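You operate a simulated robot arm through the tools that you are given. There is no shell and no other tool. Be economical: measure what you need, move in short steps, check, and stop when the job is done.

Carry out the task below with a simulated robot arm. There is one attempt and no reset: what you move stays moved.

TASK
Pull the upper flat drawer open.

It is judged by the outcome, as a careful person would: the job done as asked, and still so three seconds after it is handed in. It fails if anything else is knocked over, pushed out of place, dropped, spilled or broken.

THE ROBOT
A 6-joint arm with a two-finger parallel gripper, fixed in place. Base frame: the origin is at the foot of the arm, x ahead of it, y to its left, z up. Lengths are in mm, angles in degrees, forces in N, time in s.
Its first joint turns from -66.0 to 66.0 degrees. Payload 2.9 kg.
Tool frame: the origin (TCP) lies between the finger pads and is the grasp point; the fingertips stand 30 mm ahead of it; z points along the fingers, y is the line along which they close. The gripper opens to 110 mm. The fingers are 20 mm wide and 10 mm thick; the gripper's body (48 by 112 mm) begins 55 mm behind the TCP.
Orientation is told as [roll, pitch, yaw] about the base's x, y, z axes, in that order, counted from this pose: with the fingers straight down and closing along the base's y, the tool's x points along the base's -x, its y along +y and its z along -z.

THE INTERFACE
- The arm moves only by the tool jog_arm. Its arguments are lists of equal length, an entry for each row: "dp": the shift along the tool's x, y, z in units of 400 mm (1.0 is 400 mm), a list of three; "angular": the turn, a rotation vector about the tool's x, y, z in units of 180 degrees (1.0 is 180 degrees), a list of three; "gripper": the finger opening in mm, from 0 to 110. In form: {"dp": [[dx, dy, dz], ...], "angular": [[ax, ay, az], ...], "gripper": [gripper, ...]}. A call has 1 to 12 rows; each row is the pose to reach, as a shift and turn from the pose commanded when the call began, along the tool's axes at that moment. A call with a number of a shift or a turn outside -1 to 1 is refused whole. A row lasts 0.2 s, in which the tool goes at most 50 mm and 8.6 degrees; a call with a longer step from one row to the next is refused whole, and so is a gripper value outside its range. A pose out of reach is approached as far as the arm can. The call stops where the force on the tool passes 40 N (or 10 N more than at its start, if that is more) or the arm is blocked; 0.2 s more then pass. The fingers move at their own pace (about 108 mm/s each) and stop on an object; they squeeze with about 45 N. The grip force told is the motor's: it shows also when the fingers shut on nothing. Time passes only in rows, and 0.2 s behind the last, so rows that repeat a pose let the fingers close. It gives the time, the measured TCP pose, the force on the tool (base axes), the opening and the grip force at its end, in the units of the frame above (readings bear some noise), and new pictures: "show" is both (left out), scene, wrist or none.
- Cameras (640 x 400 px; columns grow to the right, rows downward): "scene" is fixed at [111.1, 453.9, 1374.5]; the picture's right is [-0.35, -0.94, 0.00], its down [-0.57, 0.21, -0.80] and it looks along [0.74, -0.28, -0.60] (base axes); focal length 352 px, centre (320, 200). "wrist" rides on the gripper at [-36, 0, -57] in the tool frame; the picture's right is [0.00, -1.00, 0.00], its down [0.97, 0.00, -0.24] and it looks along [0.24, 0.00, 0.97] (tool axes); focal length 218 px, centre (320, 200).
- measure_at(camera, pixels): for up to 12 pixels [column, row] of the newest picture of that camera ("zoom" is the newest enlarged one), the place [x, y, z] in the base frame of the surface seen there, good to about 3 mm, but the place of the scene camera against the robot may be out by one fixed shift of up to 25 mm in any direction. No time passes.
- enlarge(camera, box): a new picture of the part [left, top, right, bottom] of that camera's present view, enlarged. No time passes.
- job_done(): hands the job in; it is judged then, once.

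Work in short steps. Measure before you move; look again where a grasp or a placing could have gone wrong, and mend it. You have 60 turns and 120 pictures in all, the two below and enlarged ones among them. Open the gripper and draw the arm clear of the work before you hand the job in, unless the task says otherwise; then end with one line.

The tools are called after "Request:" by a JSON object that holds its "method" and its "body". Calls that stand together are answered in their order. jog_arm: Moves the arm, as the interface text tells. Its arguments: {"type":"object","properties":{"dp":{"type":"array"},"angular":{"type":"array"},"gripper":{"type":"array"},"show":{"type":"string","enum":["both","scene","wrist","none"]}},"required":["dp","angular","gripper"]} The other tools are called the same way: measure_at (camera, pixels) gives the place of the surface under pixels of a picture; enlarge (camera, box) takes an enlarged picture of a part of a camera's view; job_done () hands the job in.

At the start:

```text
time_s: 0.0
tcp_pos: [366.8, 301.7, 1137.8]
tool_rot: [0.1, -0.1, 0.0]
ft_force: [-1.0, 0.1, -0.1]
gripper_width: 110.0
grasp_force: 0.1
```

scene: 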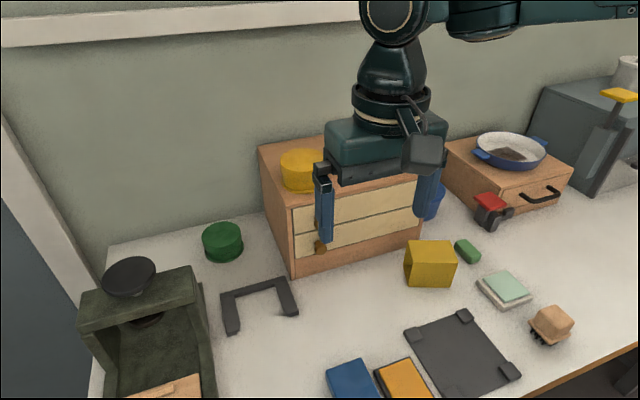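
wrist: 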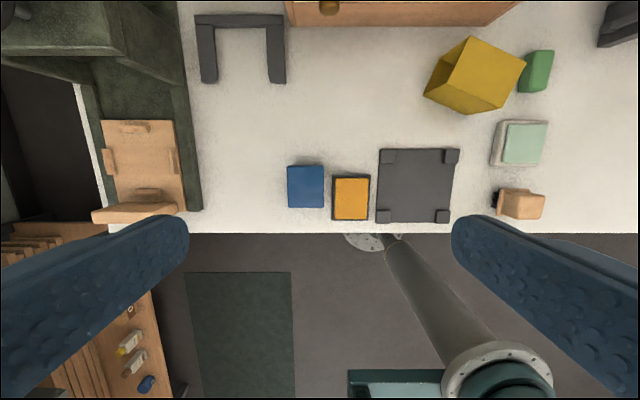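

The cabinet with two cream drawer fronts is behind the gripper around (350,215). I enlarge it to find the handles.

Request:
{"method": "enlarge", "body": {"camera": "scene", "box": [240, 130, 480, 290]}}

Request:
{"method": "measure_at", "body": {"camera": "scene", "pixels": [[296, 208], [296, 240], [345, 210], [400, 195], [345, 232], [400, 218], [320, 248], [345, 255], [430, 255], [270, 290], [300, 170], [222, 238]]}}

```text
2.50 times, centred on (360, 210) of scene
```

zoom: 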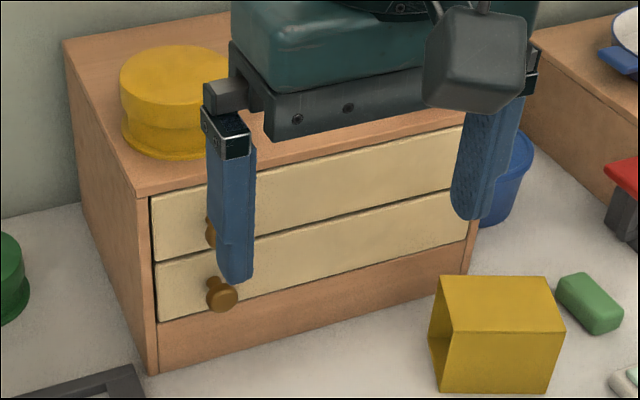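

```text
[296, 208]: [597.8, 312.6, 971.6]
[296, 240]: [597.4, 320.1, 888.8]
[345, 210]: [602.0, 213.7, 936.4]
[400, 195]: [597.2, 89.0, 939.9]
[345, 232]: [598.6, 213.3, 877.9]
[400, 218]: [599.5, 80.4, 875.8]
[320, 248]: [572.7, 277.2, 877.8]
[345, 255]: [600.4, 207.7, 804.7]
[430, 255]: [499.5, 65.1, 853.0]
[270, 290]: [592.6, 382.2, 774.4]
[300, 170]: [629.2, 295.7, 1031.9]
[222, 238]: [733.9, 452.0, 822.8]
```

Readings put the drawer fronts at x≈598. I'll check the worktop height and the knobs at higher zoom.

Request:
{"method": "measure_at", "body": {"camera": "scene", "pixels": [[250, 270], [380, 300], [560, 270], [300, 330], [318, 216], [319, 222], [470, 280], [150, 240], [450, 350], [430, 205], [290, 210]]}}

Request:
{"method": "measure_at", "body": {"camera": "wrist", "pixels": [[350, 80], [415, 185], [330, 8], [400, 15], [470, 80], [240, 20], [305, 185]]}}

Request:
{"method": "measure_at", "body": {"camera": "zoom", "pixels": [[211, 233], [222, 298], [210, 290], [152, 200], [155, 258], [157, 318], [465, 130], [468, 185], [466, 240], [300, 190], [180, 225]]}}

```text
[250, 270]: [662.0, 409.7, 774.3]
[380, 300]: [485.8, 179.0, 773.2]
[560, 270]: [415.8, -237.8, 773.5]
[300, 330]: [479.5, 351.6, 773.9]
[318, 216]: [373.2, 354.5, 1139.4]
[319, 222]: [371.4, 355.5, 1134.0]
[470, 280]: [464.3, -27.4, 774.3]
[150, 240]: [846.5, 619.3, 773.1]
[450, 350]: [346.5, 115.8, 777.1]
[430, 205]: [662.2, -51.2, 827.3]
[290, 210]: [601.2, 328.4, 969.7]
```

```text
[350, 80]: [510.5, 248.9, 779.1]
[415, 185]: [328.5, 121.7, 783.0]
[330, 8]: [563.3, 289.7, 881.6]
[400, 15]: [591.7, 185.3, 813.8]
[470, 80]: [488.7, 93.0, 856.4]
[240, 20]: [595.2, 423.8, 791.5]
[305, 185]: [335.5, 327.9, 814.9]
```

```text
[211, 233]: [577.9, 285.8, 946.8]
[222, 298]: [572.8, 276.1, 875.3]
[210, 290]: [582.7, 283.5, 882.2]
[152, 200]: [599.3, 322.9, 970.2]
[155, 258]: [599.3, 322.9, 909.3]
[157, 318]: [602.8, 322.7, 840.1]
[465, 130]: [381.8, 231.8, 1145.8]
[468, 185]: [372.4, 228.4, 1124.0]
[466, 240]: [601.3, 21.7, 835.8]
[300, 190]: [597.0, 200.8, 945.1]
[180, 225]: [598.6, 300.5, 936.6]
```

Upper knob is at about (575, 284, 946) on a front at x≈598. The worktop measures z≈778, lower than stated, so I trust the measurements. I turn the tool to point along +x while moving in front of the knob, staying well short of it.

Request:
{"method": "jog_arm", "body": {"dp": [[-0.02, -0.004, 0.015], [-0.04, -0.008, 0.03], [-0.06, -0.012, 0.045], [-0.08, -0.016, 0.06], [-0.1, -0.02, 0.075], [-0.12, -0.024, 0.09], [-0.14, -0.028, 0.105], [-0.16, -0.032, 0.12], [-0.18, -0.036, 0.135], [-0.2, -0.04, 0.15], [-0.22, -0.044, 0.165]], "angular": [[0, -0.0455, 0], [0, -0.091, 0], [0, -0.1364, 0], [0, -0.1818, 0], [0, -0.2273, 0], [0, -0.2727, 0], [0, -0.3182, 0], [0, -0.3636, 0], [0, -0.4091, 0], [0, -0.4545, 0], [0, -0.5, 0]], "gripper": [110, 110, 100, 100, 90, 90, 80, 80, 70, 70, 70]}}

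```text
time_s: 2.4
tcp_pos: [454.3, 282.8, 1072.3]
tool_rot: [176.4, -89.9, -176.2]
ft_force: [-0.4, -0.1, -0.5]
gripper_width: 69.8
grasp_force: 0.2
```

scene: 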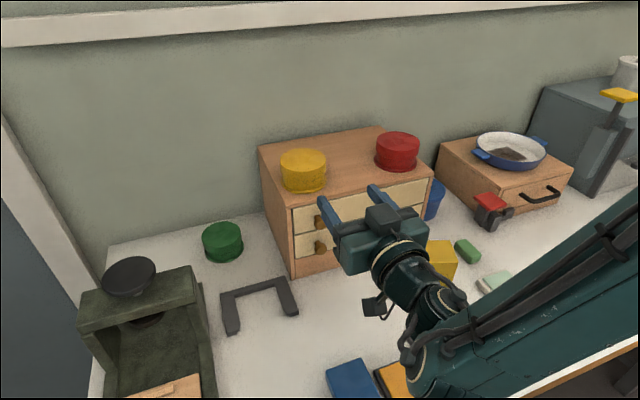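
wrist: 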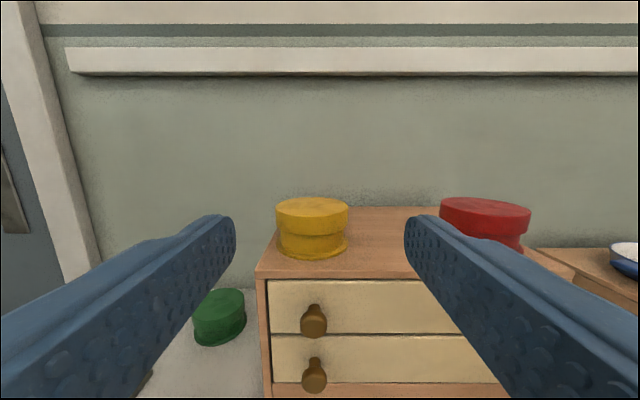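

The tool now faces the cabinet; the upper knob shows at (313,322) in the wrist view. I measure it there.

Request:
{"method": "measure_at", "body": {"camera": "wrist", "pixels": [[314, 320], [314, 328], [303, 322], [325, 322], [314, 309], [314, 376], [285, 310], [380, 310], [314, 335], [400, 335], [400, 282]]}}

Request:
{"method": "enlarge", "body": {"camera": "wrist", "box": [250, 260, 410, 400]}}

```text
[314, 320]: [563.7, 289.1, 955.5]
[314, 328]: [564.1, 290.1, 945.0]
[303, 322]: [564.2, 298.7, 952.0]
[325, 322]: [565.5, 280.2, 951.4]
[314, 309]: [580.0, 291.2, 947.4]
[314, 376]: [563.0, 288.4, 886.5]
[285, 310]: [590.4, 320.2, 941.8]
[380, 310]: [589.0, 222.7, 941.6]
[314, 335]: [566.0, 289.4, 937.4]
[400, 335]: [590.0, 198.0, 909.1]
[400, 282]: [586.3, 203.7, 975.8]
```

```text
2.86 times, centred on (330, 330) of wrist
```

zoom: 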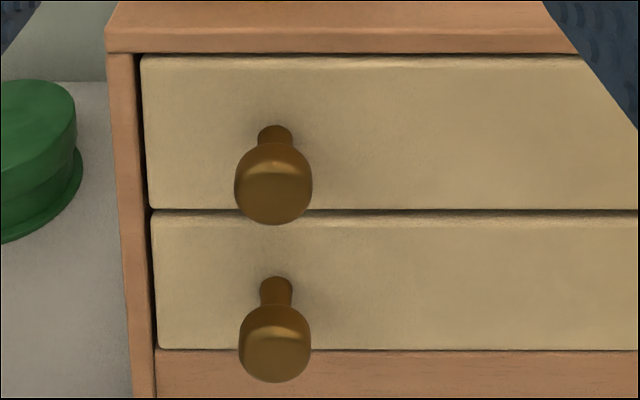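

Knob head centre is ≈(565, 289.5, 946), front face x≈590. I go down level with it first, staying short, then look.

Request:
{"method": "jog_arm", "body": {"dp": [[0.08, 0.005, 0], [0.16, 0.01, 0], [0.24, 0.0167, 0], [0.316, 0.0167, 0], [0.316, 0.0167, 0.06], [0.316, 0.0167, 0.1]], "angular": [[0, 0, 0], [0, 0, 0], [0, 0, 0], [0, 0, 0], [0, 0, 0], [0, 0, 0]], "gripper": [70, 70, 70, 70, 70, 70]}}

```text
time_s: 3.8
tcp_pos: [492.2, 291.9, 946.0]
tool_rot: [53.3, -89.9, -53.2]
ft_force: [0.5, 0.2, -0.1]
gripper_width: 70.3
grasp_force: 0.0
out of reach, approached as far as the arm can: row 3, 4, 5
```

scene: 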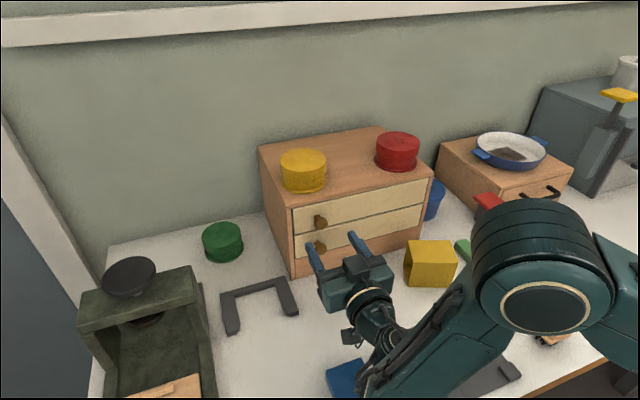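
wrist: 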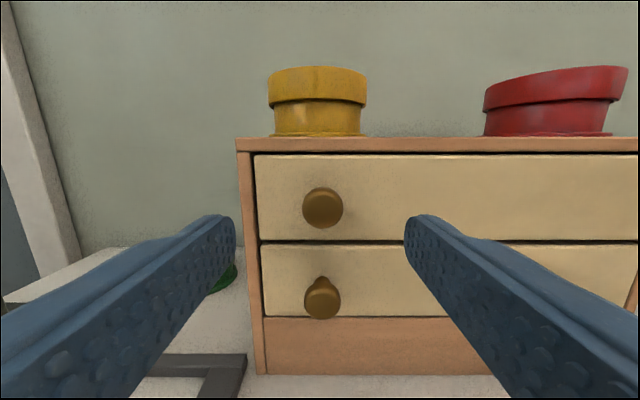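

Horizontal, the arm is near its inner limit, which would hinder pulling. I back the pitch off to 45° (fingers forward-down), raising a little, so there's room to retract.

Request:
{"method": "jog_arm", "body": {"dp": [[-0.02, 0, 0], [-0.04, 0, 0], [-0.06, 0, 0], [-0.08, 0, 0], [-0.1, 0, 0], [-0.1, 0, 0], [-0.1, 0, 0]], "angular": [[0, 0.0417, 0], [0, 0.0833, 0], [0, 0.125, 0], [0, 0.1667, 0], [0, 0.2083, 0], [0, 0.25, 0], [0, 0.25, 0]], "gripper": [70, 70, 70, 70, 70, 70, 70]}}

```text
time_s: 5.4
tcp_pos: [493.9, 291.6, 985.5]
tool_rot: [0.0, -44.9, -0.1]
ft_force: [0.4, 0.3, 0.8]
gripper_width: 69.8
grasp_force: 0.0
```

scene: 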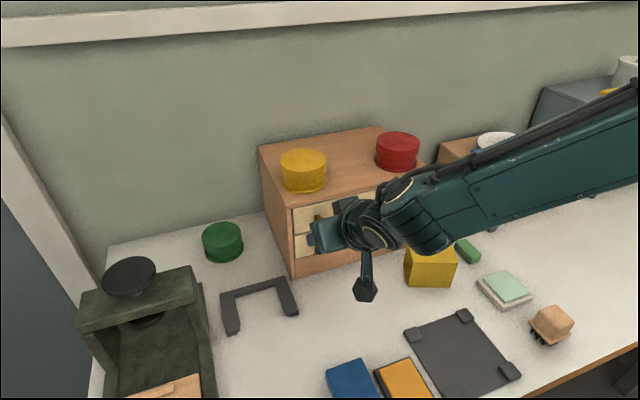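
wrist: 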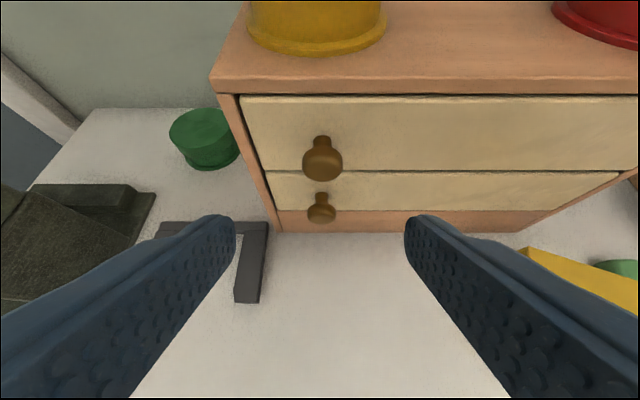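

Request:
{"method": "measure_at", "body": {"camera": "wrist", "pixels": [[322, 156], [322, 165], [322, 173], [307, 162], [338, 162], [322, 141], [280, 140], [380, 140], [321, 212]]}}

```text
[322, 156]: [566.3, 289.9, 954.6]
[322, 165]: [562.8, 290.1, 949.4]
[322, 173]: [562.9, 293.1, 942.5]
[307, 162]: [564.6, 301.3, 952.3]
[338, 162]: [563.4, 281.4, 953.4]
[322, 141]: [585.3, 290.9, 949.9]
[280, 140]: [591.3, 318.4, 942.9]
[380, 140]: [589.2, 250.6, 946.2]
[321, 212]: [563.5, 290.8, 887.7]
```

The knob head centre is (567, 290.5, 948), front face at x 590. I move in to straddle it with the tips ~4 mm off the face, then look before closing.

Request:
{"method": "jog_arm", "body": {"dp": [[-0.0215, -0.001, 0.0527], [-0.043, -0.002, 0.1053], [-0.0645, -0.002, 0.155], [-0.0645, -0.002, 0.155]], "angular": [[0, 0, 0], [0, 0, 0], [0, 0, 0], [0, 0, 0]], "gripper": [70, 70, 70, 70]}}

```text
time_s: 6.4
tcp_pos: [554.2, 290.3, 962.3]
tool_rot: [-0.1, -45.0, 0.1]
ft_force: [0.6, -0.5, 0.2]
gripper_width: 70.1
grasp_force: 0.0
```

scene: 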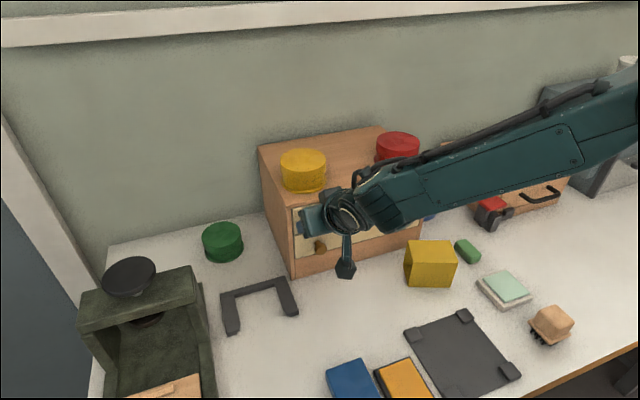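
wrist: 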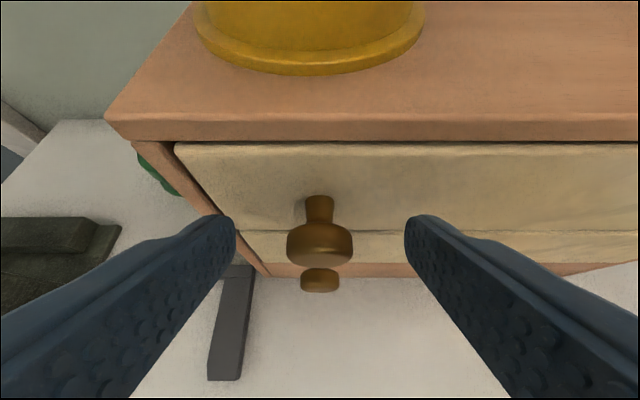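

The knob head (320,243) sits centred between the fingers. I close on it.

Request:
{"method": "jog_arm", "body": {"dp": [[0, 0, 0], [0, 0, 0], [0, 0, 0]], "angular": [[0, 0, 0], [0, 0, 0], [0, 0, 0]], "gripper": [10, 10, 10], "show": "wrist"}}

```text
time_s: 7.2
tcp_pos: [555.5, 289.8, 960.9]
tool_rot: [0.0, -45.0, 0.0]
ft_force: [0.3, 0.5, -0.9]
gripper_width: 25.0
grasp_force: 45.0
```

wrist: 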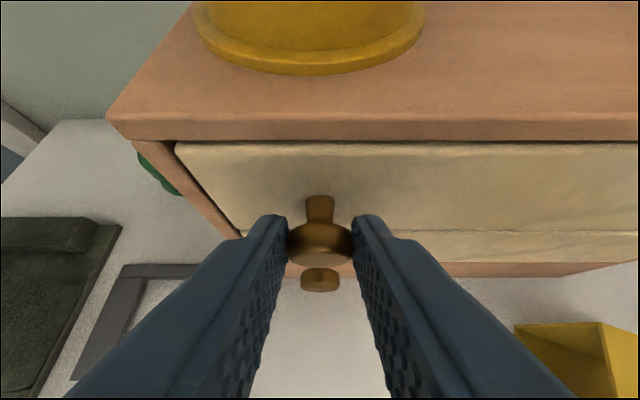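

Gripped at 25 mm. I pull slowly along −x, 50 mm first.

Request:
{"method": "jog_arm", "body": {"dp": [[0.0141, 0, -0.0141], [0.0283, 0, -0.0283], [0.0424, 0, -0.0424], [0.0566, 0, -0.0566], [0.0707, 0, -0.0707], [0.0884, 0, -0.0884]], "angular": [[0, 0, 0], [0, 0, 0], [0, 0, 0], [0, 0, 0], [0, 0, 0], [0, 0, 0]], "gripper": [10, 10, 10, 10, 10, 10]}}

```text
time_s: 8.6
tcp_pos: [505.4, 289.2, 962.3]
tool_rot: [0.1, -45.3, 0.0]
ft_force: [1.1, 3.5, 8.0]
gripper_width: 25.0
grasp_force: 45.1
```

scene: 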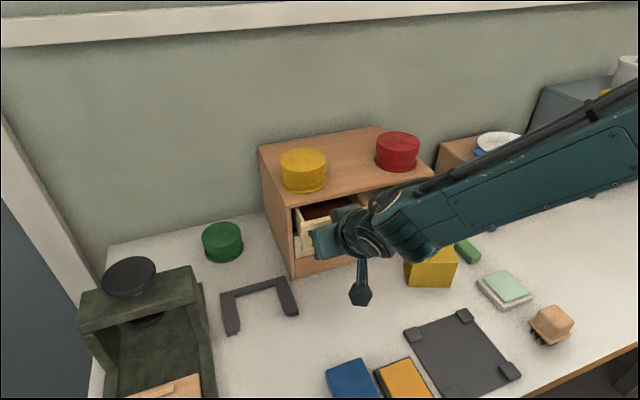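
wrist: 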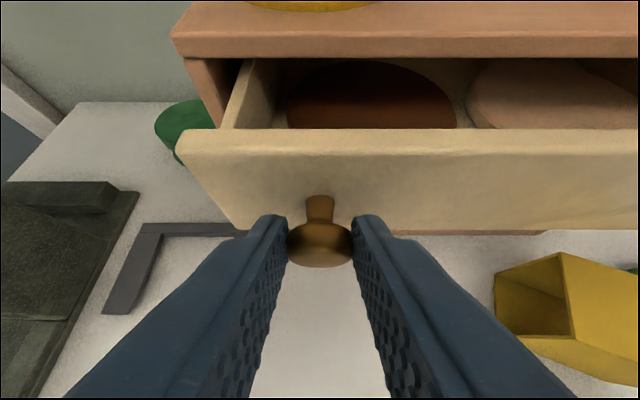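

The drawer is coming out straight with low force. I pull another 60 mm.

Request:
{"method": "jog_arm", "body": {"dp": [[0.0141, 0, -0.0141], [0.0283, 0, -0.0283], [0.0424, 0, -0.0424], [0.0566, 0, -0.0566], [0.0707, 0, -0.0707], [0.0884, 0, -0.0884], [0.106, 0, -0.106]], "angular": [[0, 0, 0], [0, 0, 0], [0, 0, 0], [0, 0, 0], [0, 0, 0], [0, 0, 0], [0, 0, 0]], "gripper": [10, 10, 10, 10, 10, 10, 10]}}

```text
time_s: 10.2
tcp_pos: [447.0, 289.0, 961.6]
tool_rot: [0.1, -45.2, -0.2]
ft_force: [0.9, -0.6, 26.0]
gripper_width: 25.2
grasp_force: 45.4
```

scene: 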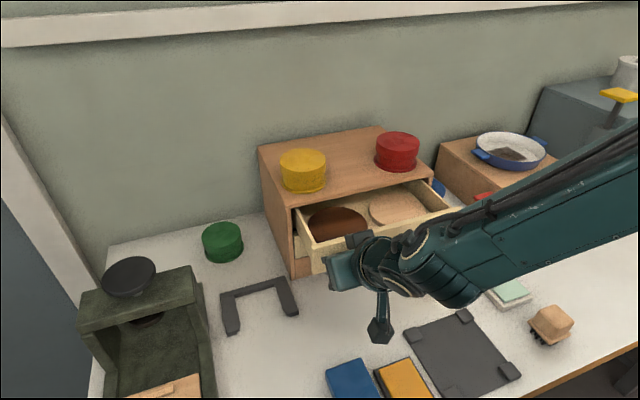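
wrist: 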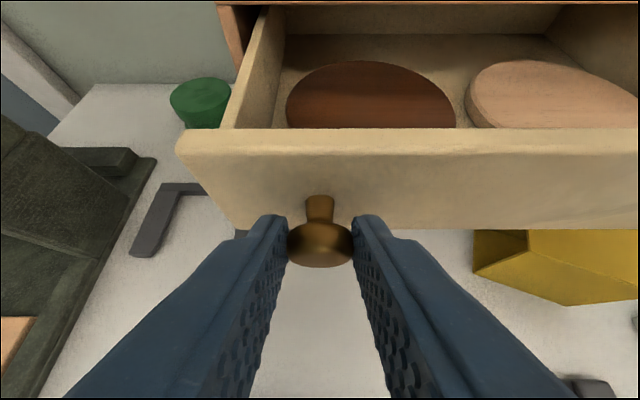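

The drawer is ~108 mm out and its back wall is visible, while vertical force has risen to 26 N. I check how much is still inside the cabinet before pulling more or releasing.

Request:
{"method": "measure_at", "body": {"camera": "wrist", "pixels": [[420, 20], [420, 48], [270, 30], [400, 135], [600, 135], [230, 140], [240, 100], [245, 10], [370, 100], [540, 270]]}}

Request:
{"method": "enlarge", "body": {"camera": "scene", "box": [240, 120, 480, 280]}}

```text
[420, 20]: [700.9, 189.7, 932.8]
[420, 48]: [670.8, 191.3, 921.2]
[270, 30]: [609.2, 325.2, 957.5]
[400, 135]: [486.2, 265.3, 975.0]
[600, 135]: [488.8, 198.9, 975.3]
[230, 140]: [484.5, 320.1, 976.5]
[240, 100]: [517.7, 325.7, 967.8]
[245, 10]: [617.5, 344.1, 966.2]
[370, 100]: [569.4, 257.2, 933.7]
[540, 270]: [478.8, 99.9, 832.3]
```

```text
2.50 times, centred on (360, 200) of scene
```

zoom: 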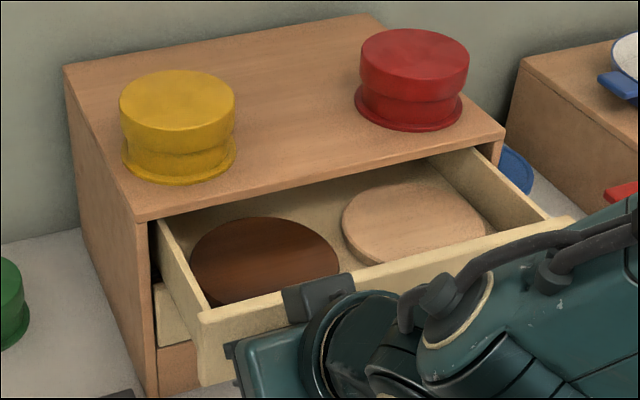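

About 105 mm of drawer is still inside, so I pull gently up to 30 mm further, easing the command up 2 mm to relieve vertical load; it will stop if it meets the end stop.

Request:
{"method": "jog_arm", "body": {"dp": [[-0.0035, 0, -0.0035], [0.0053, 0, -0.0124], [0.0142, 0, -0.0212], [0.023, 0, -0.03], [0.0318, 0, -0.0389], [0.0407, 0, -0.0477], [0.0495, 0, -0.0566]], "angular": [[0, 0, 0], [0, 0, 0], [0, 0, 0], [0, 0, 0], [0, 0, 0], [0, 0, 0], [0, 0, 0]], "gripper": [10, 10, 10, 10, 10, 10, 10]}}

```text
time_s: 11.8
tcp_pos: [415.6, 289.2, 961.2]
tool_rot: [-0.1, -44.8, 0.1]
ft_force: [0.7, 6.0, 1.4]
gripper_width: 24.9
grasp_force: 45.2
```

scene: 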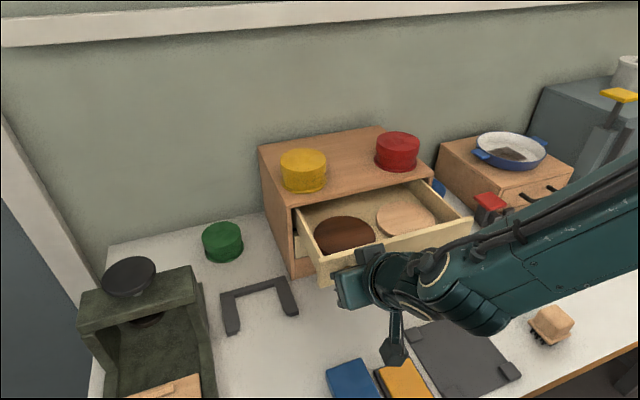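
wrist: 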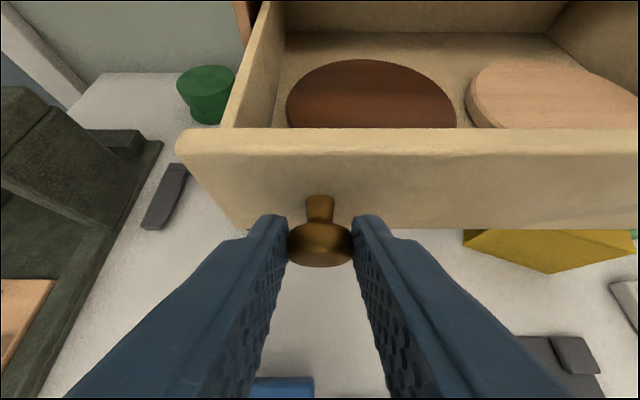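

The drawer is ~140 mm out with ~70 mm still held in the cabinet, which is well open. I release and back away along the fingers.

Request:
{"method": "jog_arm", "body": {"dp": [[0, 0, 0], [0, 0, 0], [0, 0, 0], [0, 0, -0.05], [0, 0, -0.1], [0, 0, -0.15], [0, 0, -0.2], [0, 0, -0.25]], "angular": [[0, 0, 0], [0, 0, 0], [0, 0, 0], [0, 0, 0], [0, 0, 0], [0, 0, 0], [0, 0, 0], [0, 0, 0]], "gripper": [70, 70, 70, 70, 70, 70, 70, 70]}}

```text
time_s: 13.6
tcp_pos: [345.0, 290.6, 1032.6]
tool_rot: [-0.1, -45.0, 0.0]
ft_force: [-0.8, 0.0, -0.3]
gripper_width: 69.8
grasp_force: 0.0
```

scene: 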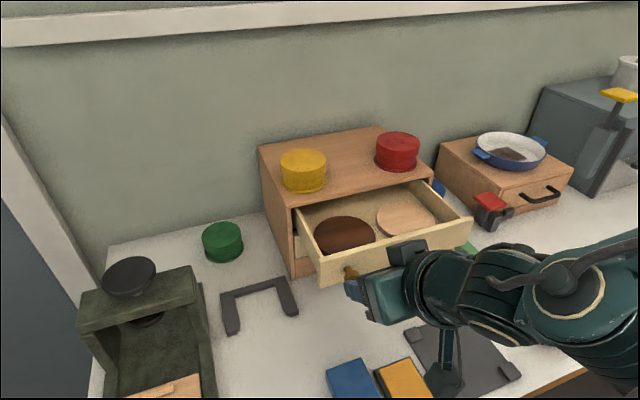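
wrist: 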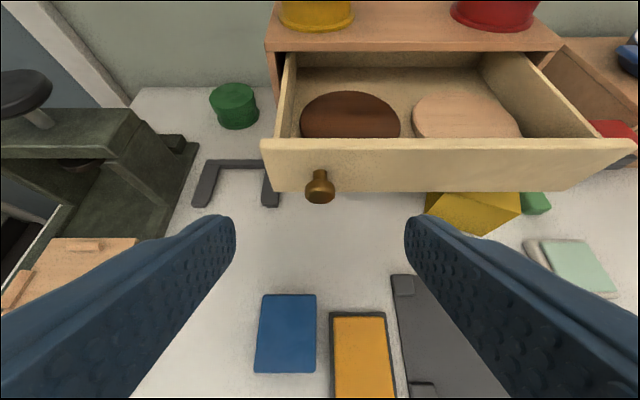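

The drawer stays open and level, the lower one is still shut, nothing else has moved, and the gripper is open and clear. I hand it in.

Request:
{"method": "job_done", "body": {}}

```text
The job is handed in.
```

I pulled the upper drawer open about 140 mm. The lower drawer stayed shut, nothing else moved, and the gripper is open and clear of the work.
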